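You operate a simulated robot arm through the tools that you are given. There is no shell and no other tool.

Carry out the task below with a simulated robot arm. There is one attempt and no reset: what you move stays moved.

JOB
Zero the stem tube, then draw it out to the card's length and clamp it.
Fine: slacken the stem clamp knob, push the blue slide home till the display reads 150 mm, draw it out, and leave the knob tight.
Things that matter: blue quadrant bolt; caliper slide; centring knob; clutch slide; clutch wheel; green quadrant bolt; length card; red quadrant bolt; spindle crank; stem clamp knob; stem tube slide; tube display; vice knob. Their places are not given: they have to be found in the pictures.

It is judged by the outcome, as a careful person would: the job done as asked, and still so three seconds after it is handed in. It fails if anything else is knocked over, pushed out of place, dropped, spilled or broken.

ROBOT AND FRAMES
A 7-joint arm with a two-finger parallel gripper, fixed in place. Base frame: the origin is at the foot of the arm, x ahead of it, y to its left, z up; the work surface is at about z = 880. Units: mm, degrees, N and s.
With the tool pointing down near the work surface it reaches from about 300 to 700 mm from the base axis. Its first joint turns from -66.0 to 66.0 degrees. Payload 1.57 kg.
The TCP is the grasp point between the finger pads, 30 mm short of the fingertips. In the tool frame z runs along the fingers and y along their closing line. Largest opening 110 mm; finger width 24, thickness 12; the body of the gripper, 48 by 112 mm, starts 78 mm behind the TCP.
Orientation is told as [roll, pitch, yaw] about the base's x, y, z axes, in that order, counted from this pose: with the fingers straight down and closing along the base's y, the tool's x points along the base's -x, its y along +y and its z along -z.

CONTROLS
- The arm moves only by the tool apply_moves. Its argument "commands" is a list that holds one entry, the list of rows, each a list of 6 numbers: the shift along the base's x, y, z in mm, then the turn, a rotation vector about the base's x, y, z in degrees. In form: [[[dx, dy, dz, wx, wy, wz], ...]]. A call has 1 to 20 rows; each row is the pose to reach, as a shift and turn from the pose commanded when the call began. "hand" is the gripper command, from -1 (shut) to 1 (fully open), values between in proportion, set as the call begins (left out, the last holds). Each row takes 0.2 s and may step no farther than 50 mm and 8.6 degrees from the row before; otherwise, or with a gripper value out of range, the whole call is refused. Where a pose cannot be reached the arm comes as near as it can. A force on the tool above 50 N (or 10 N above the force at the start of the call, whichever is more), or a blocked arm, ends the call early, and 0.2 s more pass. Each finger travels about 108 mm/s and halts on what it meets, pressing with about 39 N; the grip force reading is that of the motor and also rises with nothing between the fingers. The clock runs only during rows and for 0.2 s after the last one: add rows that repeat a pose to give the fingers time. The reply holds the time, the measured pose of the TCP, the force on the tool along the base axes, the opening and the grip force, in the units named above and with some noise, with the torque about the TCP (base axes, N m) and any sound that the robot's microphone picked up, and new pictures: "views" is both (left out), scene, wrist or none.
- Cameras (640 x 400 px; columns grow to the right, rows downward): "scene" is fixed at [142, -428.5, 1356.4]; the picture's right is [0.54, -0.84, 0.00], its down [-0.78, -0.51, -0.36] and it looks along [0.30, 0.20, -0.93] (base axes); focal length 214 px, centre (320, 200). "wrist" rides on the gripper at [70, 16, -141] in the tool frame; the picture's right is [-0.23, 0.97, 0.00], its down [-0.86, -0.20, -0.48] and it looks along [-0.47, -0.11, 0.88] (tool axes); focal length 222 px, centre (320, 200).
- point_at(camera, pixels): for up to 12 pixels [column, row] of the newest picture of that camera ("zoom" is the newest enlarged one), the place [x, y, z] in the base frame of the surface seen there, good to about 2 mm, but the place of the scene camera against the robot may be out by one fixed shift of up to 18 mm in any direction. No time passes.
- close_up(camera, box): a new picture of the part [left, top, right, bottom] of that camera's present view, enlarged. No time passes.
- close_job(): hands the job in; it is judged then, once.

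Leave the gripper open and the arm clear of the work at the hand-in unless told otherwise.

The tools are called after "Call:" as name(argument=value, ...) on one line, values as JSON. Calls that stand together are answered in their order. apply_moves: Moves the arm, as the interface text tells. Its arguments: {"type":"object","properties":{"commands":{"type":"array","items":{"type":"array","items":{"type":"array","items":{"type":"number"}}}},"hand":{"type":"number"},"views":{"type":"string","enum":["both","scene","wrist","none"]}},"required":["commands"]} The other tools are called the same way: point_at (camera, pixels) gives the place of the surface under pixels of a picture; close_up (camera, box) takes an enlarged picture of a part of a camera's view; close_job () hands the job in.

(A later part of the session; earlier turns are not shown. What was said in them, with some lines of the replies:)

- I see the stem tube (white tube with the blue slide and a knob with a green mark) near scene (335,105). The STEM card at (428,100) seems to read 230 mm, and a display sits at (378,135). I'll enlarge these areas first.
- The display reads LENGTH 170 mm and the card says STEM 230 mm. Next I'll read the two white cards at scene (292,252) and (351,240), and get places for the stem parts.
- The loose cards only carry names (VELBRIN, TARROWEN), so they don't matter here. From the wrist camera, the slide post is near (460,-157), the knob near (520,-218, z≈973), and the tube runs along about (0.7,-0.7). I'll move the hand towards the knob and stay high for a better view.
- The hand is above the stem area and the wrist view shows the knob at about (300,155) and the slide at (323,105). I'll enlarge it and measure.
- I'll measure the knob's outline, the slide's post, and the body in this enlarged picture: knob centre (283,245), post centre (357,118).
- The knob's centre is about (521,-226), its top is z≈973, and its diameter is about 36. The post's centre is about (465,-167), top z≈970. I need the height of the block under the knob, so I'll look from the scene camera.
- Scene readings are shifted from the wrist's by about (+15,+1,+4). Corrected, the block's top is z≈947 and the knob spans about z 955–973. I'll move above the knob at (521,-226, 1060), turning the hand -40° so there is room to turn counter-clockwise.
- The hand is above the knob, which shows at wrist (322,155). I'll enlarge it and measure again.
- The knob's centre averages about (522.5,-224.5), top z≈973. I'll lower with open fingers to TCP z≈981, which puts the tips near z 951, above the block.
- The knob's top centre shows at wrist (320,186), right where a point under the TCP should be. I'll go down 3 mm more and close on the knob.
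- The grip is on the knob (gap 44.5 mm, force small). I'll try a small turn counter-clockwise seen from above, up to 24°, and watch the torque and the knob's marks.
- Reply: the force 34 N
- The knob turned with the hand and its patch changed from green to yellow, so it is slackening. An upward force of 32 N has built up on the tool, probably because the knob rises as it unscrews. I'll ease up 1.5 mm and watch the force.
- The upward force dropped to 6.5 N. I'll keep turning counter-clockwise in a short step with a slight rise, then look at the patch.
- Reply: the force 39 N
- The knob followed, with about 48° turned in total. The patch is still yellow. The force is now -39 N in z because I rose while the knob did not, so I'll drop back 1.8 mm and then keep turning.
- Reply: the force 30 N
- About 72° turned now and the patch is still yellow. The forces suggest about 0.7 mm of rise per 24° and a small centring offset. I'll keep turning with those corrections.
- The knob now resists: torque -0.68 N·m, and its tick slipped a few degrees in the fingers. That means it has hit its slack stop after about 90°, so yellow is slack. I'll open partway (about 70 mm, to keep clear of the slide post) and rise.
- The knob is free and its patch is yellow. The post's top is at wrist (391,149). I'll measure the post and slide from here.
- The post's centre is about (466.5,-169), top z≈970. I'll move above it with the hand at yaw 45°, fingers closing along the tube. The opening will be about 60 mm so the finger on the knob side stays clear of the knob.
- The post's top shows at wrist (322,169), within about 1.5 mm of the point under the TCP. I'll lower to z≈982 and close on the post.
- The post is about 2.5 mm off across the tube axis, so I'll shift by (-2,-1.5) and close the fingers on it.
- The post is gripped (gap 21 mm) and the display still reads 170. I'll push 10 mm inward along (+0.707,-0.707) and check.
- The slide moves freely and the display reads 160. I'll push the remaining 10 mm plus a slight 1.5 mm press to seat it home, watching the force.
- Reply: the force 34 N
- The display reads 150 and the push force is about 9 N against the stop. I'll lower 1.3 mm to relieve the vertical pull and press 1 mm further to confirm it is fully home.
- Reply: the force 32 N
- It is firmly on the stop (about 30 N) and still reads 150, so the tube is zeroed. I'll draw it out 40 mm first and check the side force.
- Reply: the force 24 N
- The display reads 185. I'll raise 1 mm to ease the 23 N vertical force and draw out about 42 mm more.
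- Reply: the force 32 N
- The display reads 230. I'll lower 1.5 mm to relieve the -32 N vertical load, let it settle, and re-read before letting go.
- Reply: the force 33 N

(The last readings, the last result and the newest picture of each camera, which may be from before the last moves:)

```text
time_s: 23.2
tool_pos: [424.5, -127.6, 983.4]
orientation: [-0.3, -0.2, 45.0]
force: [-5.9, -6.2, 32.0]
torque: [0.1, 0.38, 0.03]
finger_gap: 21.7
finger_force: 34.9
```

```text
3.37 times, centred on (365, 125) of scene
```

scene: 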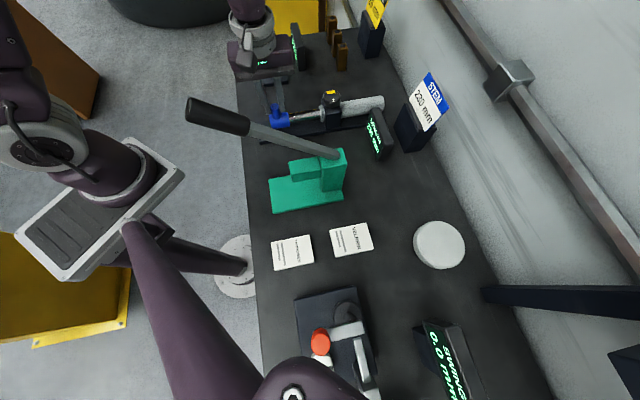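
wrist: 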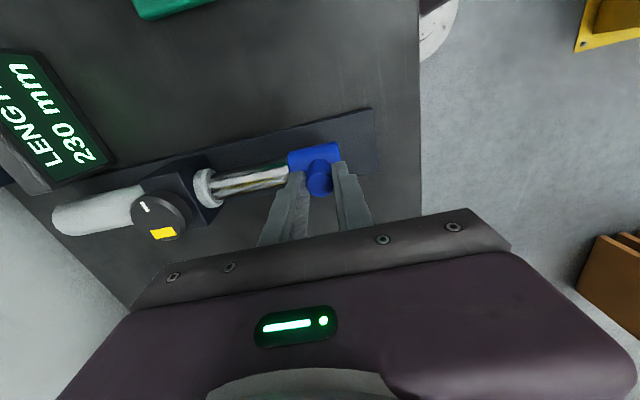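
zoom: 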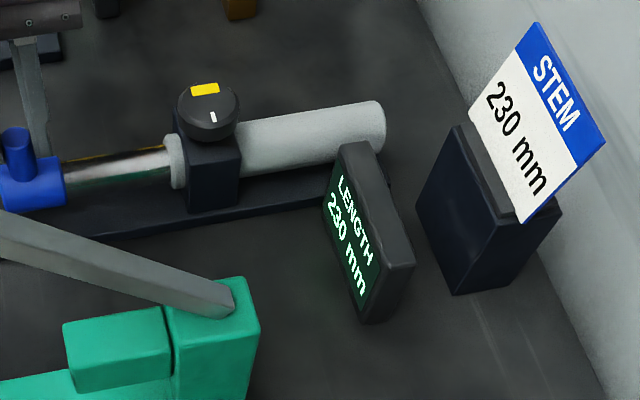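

The card and display both say 230 mm. I'll raise 0.8 mm to balance the load, then open to about 60 mm and lift straight up.

Call:
apply_moves(commands=[[[0, 0, 0.8, 0, 0, 0], [0, 0, 0.8, 0, 0, 0]]], hand=-1, views="none")

Call:
apply_moves(commands=[[[0, 0, 0, 0, 0, 0], [0, 0, 0, 0, 0, 0], [0, 0, 20, 0, 0, 0], [0, 0, 50, 0, 0, 0], [0, 0, 80, 0, 0, 0], [0, 0, 80, 0, 0, 0]]], hand=0.1)

Call:
close_up(camera="scene", box=[250, 70, 440, 180])

```text
time_s: 23.8
tool_pos: [425.0, -127.2, 982.4]
orientation: [-0.2, 0.0, 45.0]
force: [-4.3, -5.7, 32.3]
torque: [0.09, 0.3, 0.0]
finger_gap: 21.8
finger_force: 34.3
```

```text
time_s: 25.2
tool_pos: [425.2, -126.6, 1062.6]
orientation: [0.1, 0.0, 45.0]
force: [-0.1, -0.1, -0.1]
torque: [0.0, -0.01, 0.01]
finger_gap: 60.6
finger_force: 0.1
```

scene: 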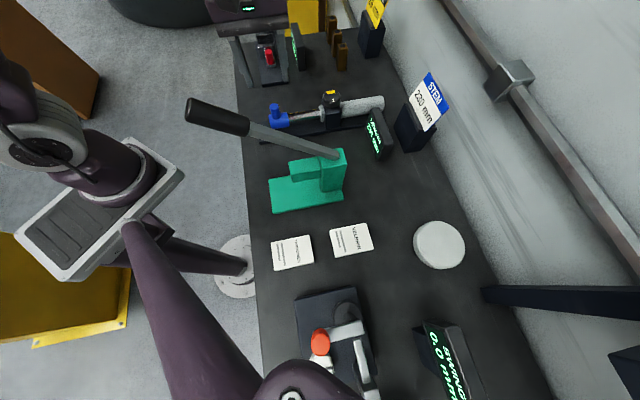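
wrist: 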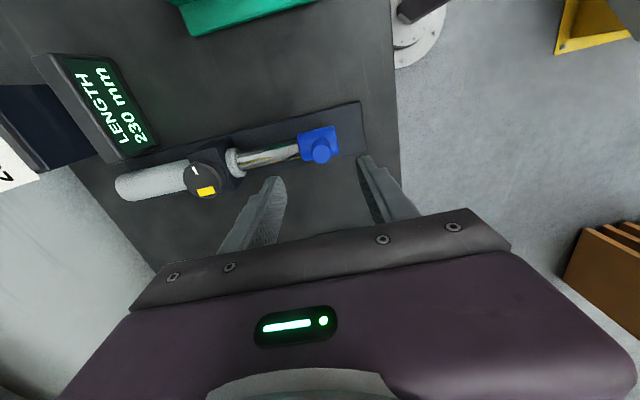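

```text
3.37 times, centred on (345, 125) of scene
```

zoom: 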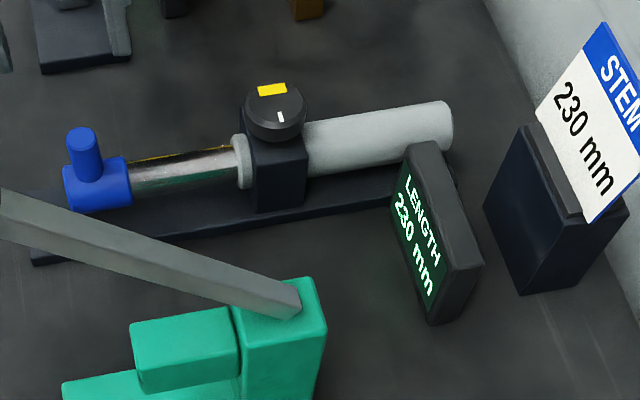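

Still 230 after release. Next I'll move back above the knob at (522.7,-225.5), turning to yaw 56° so I can turn it clockwise to tight.

Call:
apply_moves(commands=[[[24, -24.5, 0, 0, 0, 3], [49, -49.5, 0, 0, 0, 6], [73, -74, 0, 0, 0, 9], [97.5, -98.9, 0, 0, 0, 11], [97.5, -98.9, -40, 0, 0, 11], [97.5, -98.9, -40, 0, 0, 11]]], hand=0.6)

Call:
close_up(camera="wrist", box=[180, 60, 460, 240])

```text
time_s: 26.6
tool_pos: [521.1, -227.8, 1020.1]
orientation: [0.0, 0.0, 56.0]
force: [0.1, 0.1, 0.1]
torque: [0.02, -0.01, 0.02]
finger_gap: 87.9
finger_force: 0.0
```

scene: 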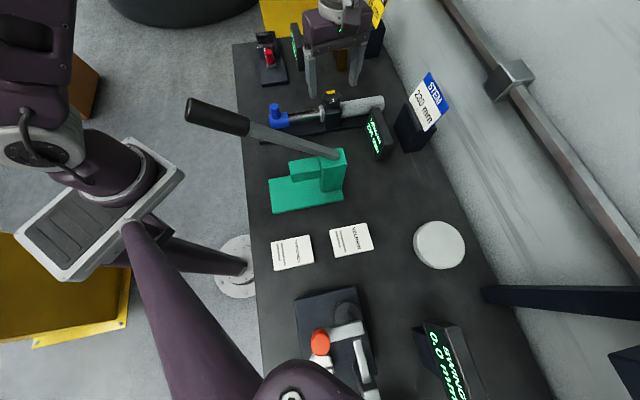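
wrist: 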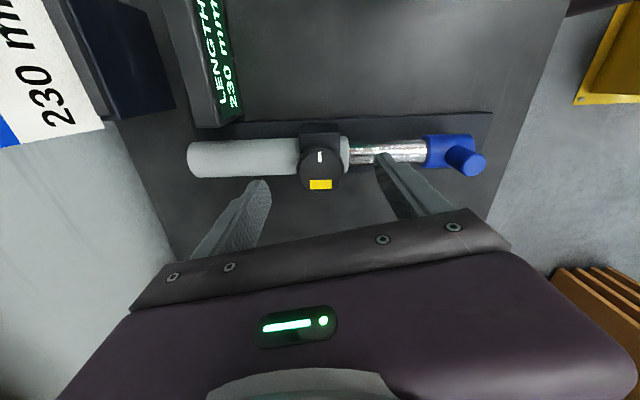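

```text
2.22 times, centred on (320, 150) of wrist
```

zoom: 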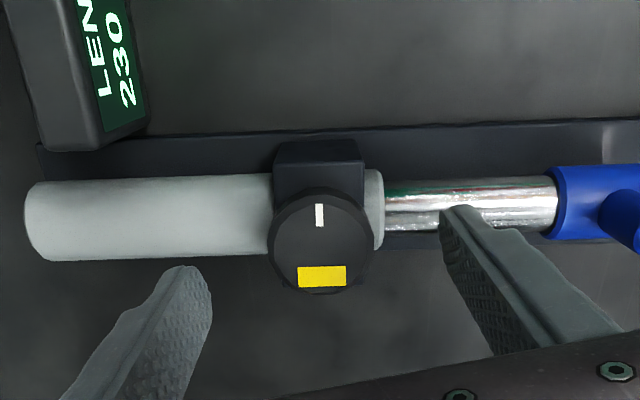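

The knob's top shows at wrist (320,169), right under the TCP. I'll lower to z≈981 and close on it.

Call:
apply_moves(commands=[[[0.8, 0.8, -20, 0, 0, 0], [0.8, 0.8, -38.5, 0, 0, 0], [0.8, 0.8, -38.5, 0, 0, 0]]], hand=0.6, views="none")

Call:
apply_moves(commands=[[[0, 0, 0, 0, 0, 0], [0, 0, 0, 0, 0, 0], [0, 0, 0, 0, 0, 0]]], hand=-1, views="wrist")

Call:
close_up(camera="wrist", box=[180, 60, 460, 240])

```text
time_s: 27.4
tool_pos: [521.2, -227.1, 982.0]
orientation: [-0.1, 0.0, 56.1]
force: [0.4, 0.1, 0.7]
torque: [-0.02, 0.02, 0.0]
finger_gap: 88.1
finger_force: 0.0
```

```text
time_s: 28.2
tool_pos: [522.9, -227.1, 982.6]
orientation: [0.0, 0.0, 55.9]
force: [0.6, -1.0, -2.5]
torque: [-0.1, -0.11, -0.01]
finger_gap: 44.7
finger_force: 44.8
```

wrist: 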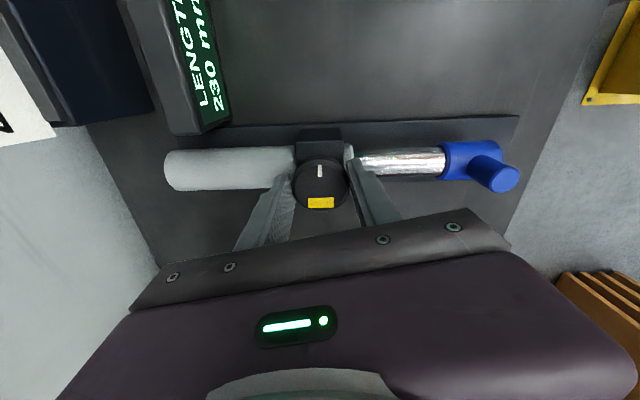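

```text
2.22 times, centred on (320, 150) of wrist
```

zoom: 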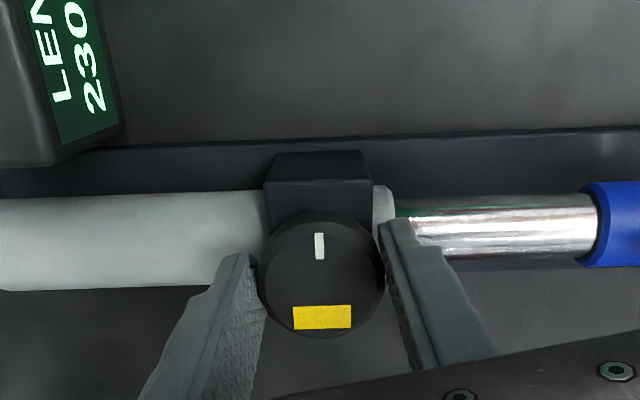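

The grip on the knob is clean (gap 44.7, forces near zero), and the display still says 230. I'll turn clockwise 32° and check.

Call:
apply_moves(commands=[[[0, 0, 0, 0, 0, -8], [0, 0, 0, 0, 0, -16], [0, 0, 0, 0, 0, -24], [0, 0, 0, 0, 0, -32], [0, 0, 0, 0, 0, -32]]], hand=-1, views="wrist")

```text
time_s: 29.4
tool_pos: [522.4, -227.7, 982.8]
orientation: [0.0, 0.1, 23.9]
force: [-5.3, -10.7, -21.7]
torque: [-0.44, -0.06, -0.04]
finger_gap: 44.8
finger_force: 44.7
```

wrist: 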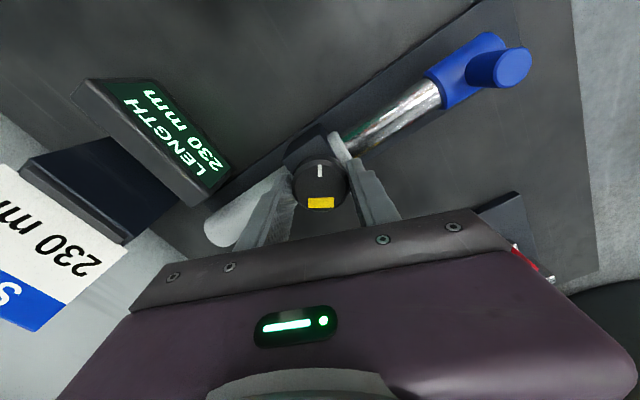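

The knob follows, but the z force is -22 N because it sinks slightly as it screws in. I'll lower 0.8 mm, shift slightly, and continue 30° clockwise.

Call:
apply_moves(commands=[[[0, -0.4, -0.8, 0, 0, 0], [0, -0.4, -0.9, 0, 0, -8], [0, -0.4, -1.1, 0, 0, -16], [0, -0.4, -1.3, 0, 0, -24], [0, -0.4, -1.3, 0, 0, -30], [0, -0.4, -1.3, 0, 0, -30]]], hand=-1, views="wrist")

```text
time_s: 30.8
tool_pos: [521.6, -226.2, 982.4]
orientation: [0.1, 0.1, -6.0]
force: [-18.2, 2.6, -3.5]
torque: [-0.01, 1.13, -0.05]
finger_gap: 44.8
finger_force: 45.1
```

wrist: 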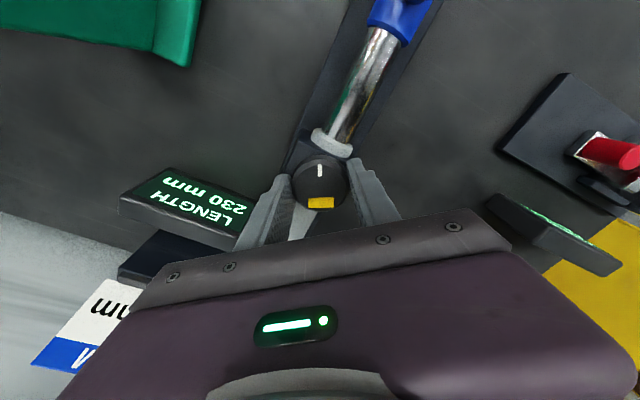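

About 62° done, still yellow, and the display is still 230. I'll shift -0.5 mm in x to ease the side force and turn another 24°.

Call:
apply_moves(commands=[[[-0.6, 0, 0, 0, 0, 0], [-0.6, 0, 0, 0, 0, -8], [-0.6, 0, -0.2, 0, 0, -16], [-0.6, 0, -0.3, 0, 0, -24], [-0.6, 0, -0.3, 0, 0, -24]]], hand=-1, views="wrist")

Call:
close_up(camera="wrist", box=[180, 60, 460, 240])

```text
time_s: 32.0
tool_pos: [521.8, -225.1, 982.1]
orientation: [0.1, 0.1, -30.0]
force: [-13.8, 9.3, 7.2]
torque: [0.4, 0.53, -0.04]
finger_gap: 44.6
finger_force: 44.9
```

wrist: 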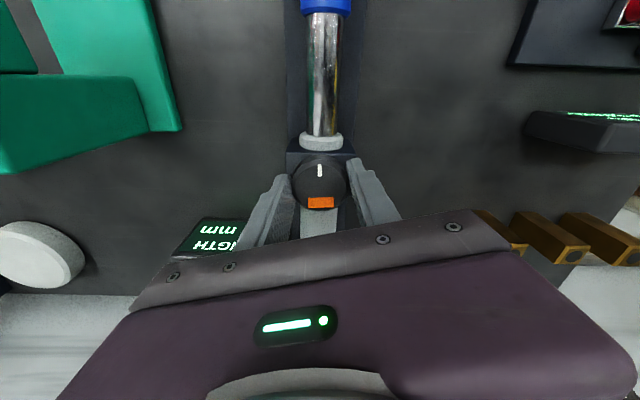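

```text
2.22 times, centred on (320, 150) of wrist
```

zoom: 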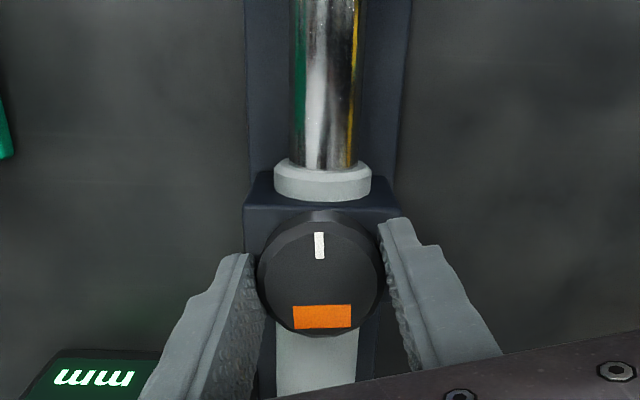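

The patch has turned orange at about 86° of return turn, with no notable torque yet. I'll check the knob from the fixed scene camera and compare its angle with the starting picture, where the tick was at zoom (292,108) and the patch at (362,97).

Call:
close_up(camera="scene", box=[280, 80, 380, 142])

Call:
close_up(camera="wrist", box=[280, 150, 360, 215])

```text
6.40 times, centred on (330, 111) of scene
```

zoom: 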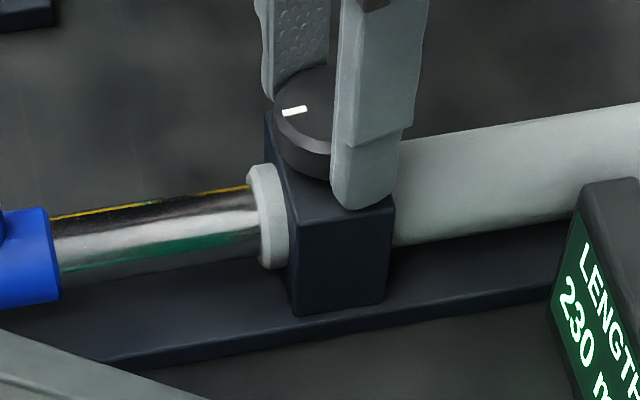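

```text
6.15 times, centred on (320, 182) of wrist
```

zoom: 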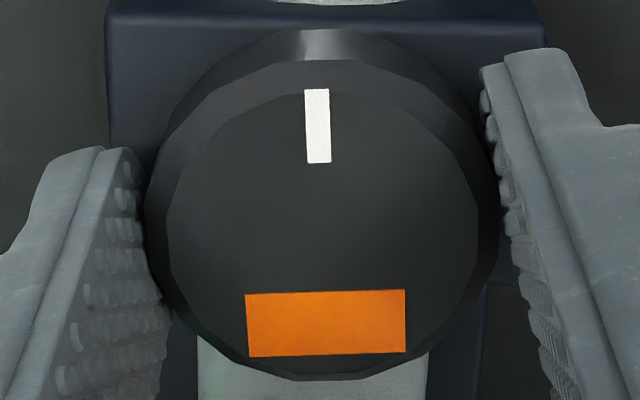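

In the scene view the tick is still about 5° counter-clockwise of its starting angle, so orange is the stage between slack and tight. I'll turn 5° more clockwise in small steps, easing the side force, and look.

Call:
apply_moves(commands=[[[-0.4, 0.2, 0, 0, 0, -1.5], [-0.5, 0.3, 0, 0, 0, -3], [-0.5, 0.3, 0, 0, 0, -5], [-0.5, 0.3, 0, 0, 0, -5]]], hand=-1, views="wrist")

Call:
close_up(camera="wrist", box=[280, 150, 360, 215])

Call:
close_up(camera="scene", box=[280, 80, 380, 142])

```text
time_s: 33.0
tool_pos: [522.7, -224.6, 982.5]
orientation: [-0.1, -0.1, -34.9]
force: [-8.3, 9.8, 2.0]
torque: [-0.19, -0.19, 0.63]
finger_gap: 44.5
finger_force: 45.4
```

wrist: 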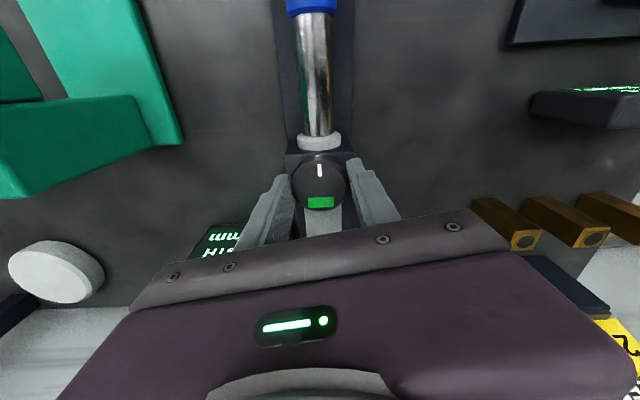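

```text
6.15 times, centred on (320, 182) of wrist
```

zoom: 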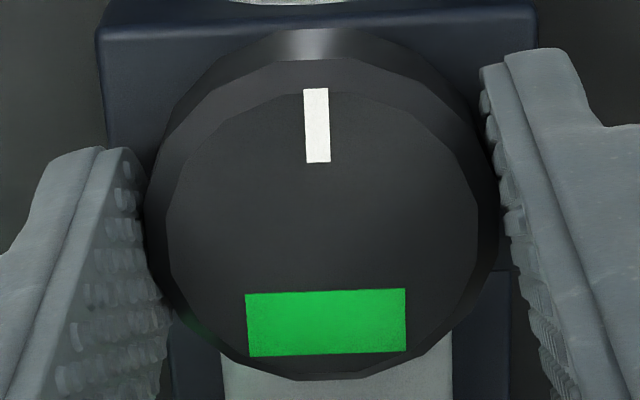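

```text
6.40 times, centred on (330, 111) of scene
```

zoom: 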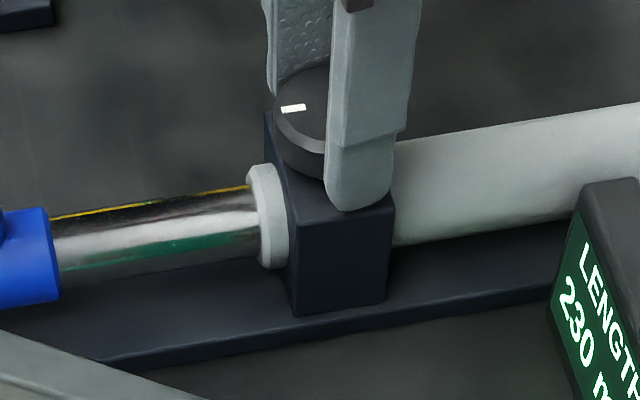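

The patch is green and the torque is now 0.63 N·m, resisting, so the knob has come tight. I'll add 2° more to seat it firmly, then recheck.

Call:
apply_moves(commands=[[[-0.3, 0.2, 0, 0, 0, -1], [-0.3, 0.2, 0, 0, 0, -2], [-0.3, 0.2, 0, 0, 0, -2]]], hand=-1, views="wrist")

Call:
close_up(camera="wrist", box=[280, 150, 360, 215])

```text
time_s: 33.8
tool_pos: [522.2, -224.5, 982.1]
orientation: [0.0, 0.0, -37.0]
force: [3.9, 5.0, -1.8]
torque: [-0.32, -0.42, 0.73]
finger_gap: 44.6
finger_force: 45.0
```

wrist: 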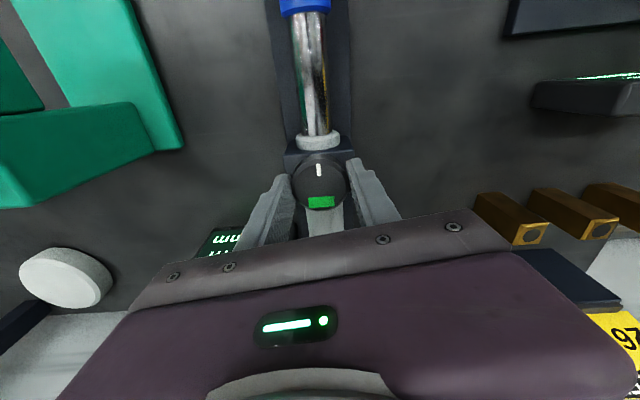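

```text
6.15 times, centred on (320, 182) of wrist
```

zoom: 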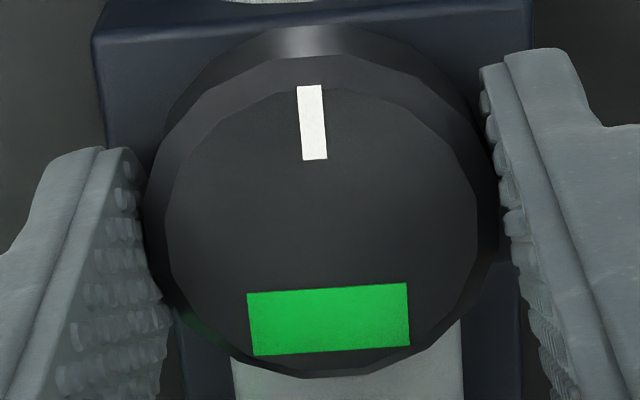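

The fingers now slip slightly on the knob, so it is at its tight stop, and the patch stays green. I'll open to about 80 mm and lift straight up.

Call:
apply_moves(commands=[[[0, 0, 0, 0, 0, 0], [0, 0, 0, 0, 0, 0], [0, 0, 20, 0, 0, 0], [0, 0, 50, 0, 0, 0], [0, 0, 90, 0, 0, 0], [0, 0, 130, 0, 0, 0], [0, 0, 130, 0, 0, 0]]], hand=0.5)

Call:
close_up(camera="scene", box=[250, 70, 440, 180])

Call:
close_up(camera="wrist", box=[180, 0, 460, 240])

```text
time_s: 35.4
tool_pos: [521.5, -224.9, 1111.6]
orientation: [0.0, 0.0, -37.0]
force: [0.0, 0.5, -0.4]
torque: [0.0, 0.01, -0.02]
finger_gap: 82.5
finger_force: 0.1
```

scene: 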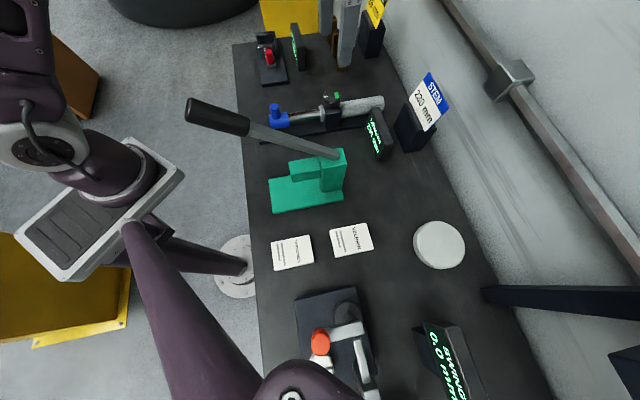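
wrist: 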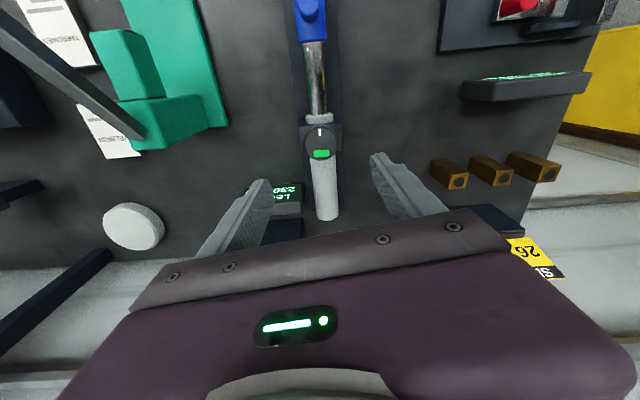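

```text
3.37 times, centred on (345, 125) of scene
```

zoom: 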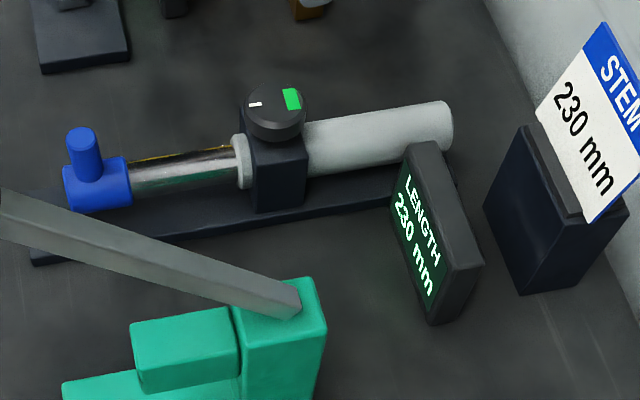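

```text
1.67 times, centred on (320, 120) of wrist
```

zoom: 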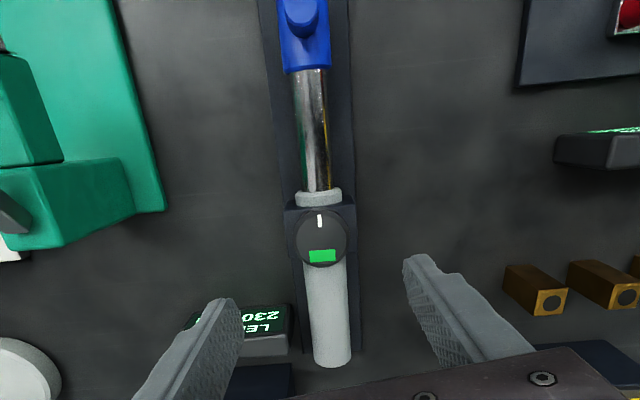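

The knob shows green in its starting position and the display reads 230 mm, matching the card. I'll raise the arm, open fully, and withdraw to near the starting pose.

Call:
apply_moves(commands=[[[-5, 10, 40, 0, 0, 6], [-15, 45, 70, 0, 0, 12], [-25, 85, 85, 0, 0, 18], [-35, 125, 92, 0, 0, 24], [-45, 165, 92, 0, 0, 30], [-52, 205, 92, 0, 0, 36], [-57, 241, 92, 0, 0, 37], [-57, 241, 92, 0, 0, 37]]], hand=1)

Call:
close_up(camera="scene", box=[250, 70, 440, 180])

```text
time_s: 37.2
tool_pos: [464.6, 16.9, 1204.0]
orientation: [0.0, 0.0, 0.1]
force: [0.2, -0.4, -0.3]
torque: [-0.01, 0.05, 0.0]
finger_gap: 110.2
finger_force: 0.0
```

scene: 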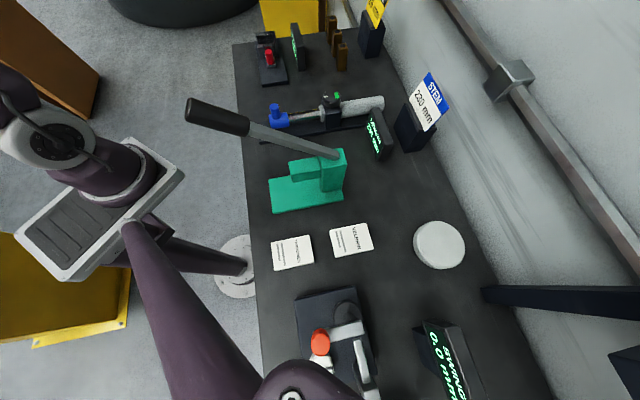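
wrist: 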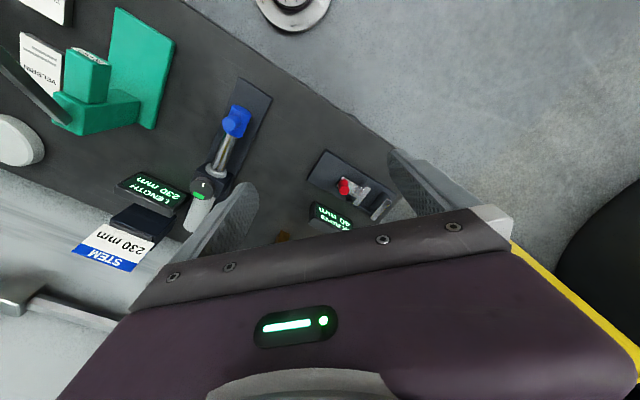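

```text
3.37 times, centred on (345, 125) of scene
```

zoom: 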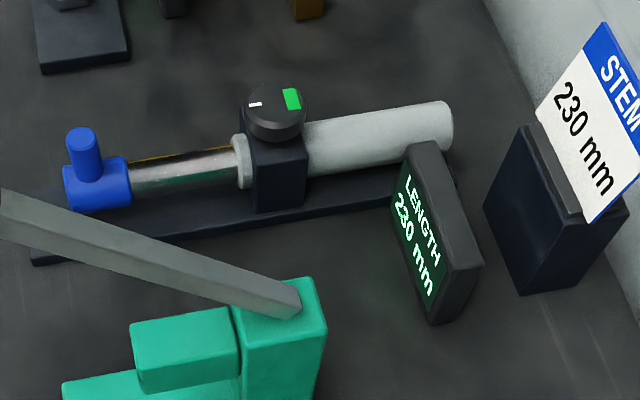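

The arm is clear with the gripper open. The display reads 230 mm, the knob's patch is green (tight), and nothing else has moved. I'm handing in the job.

Call:
close_job()

```text
The job is handed in.
```

The stem tube is zeroed, drawn out to the card's 230 mm and clamped, and the job is handed in. I haven't seen a verdict from the judging yet.

- **Zeroing:** I slackened the clamp knob and pushed the blue slide in until it hit its stop. The display read 150 mm, and pressing harder did not change it.
- **Length:** I drew the slide out until the display read 230 mm. It still read 230 after I let go of the slide and after I tightened the knob.
- **Clamp:** I turned the knob back to its tight stop. Its patch is green, as it was at the start.

The gripper is open and the arm is back near its starting pose. In the last pictures nothing else looks disturbed.
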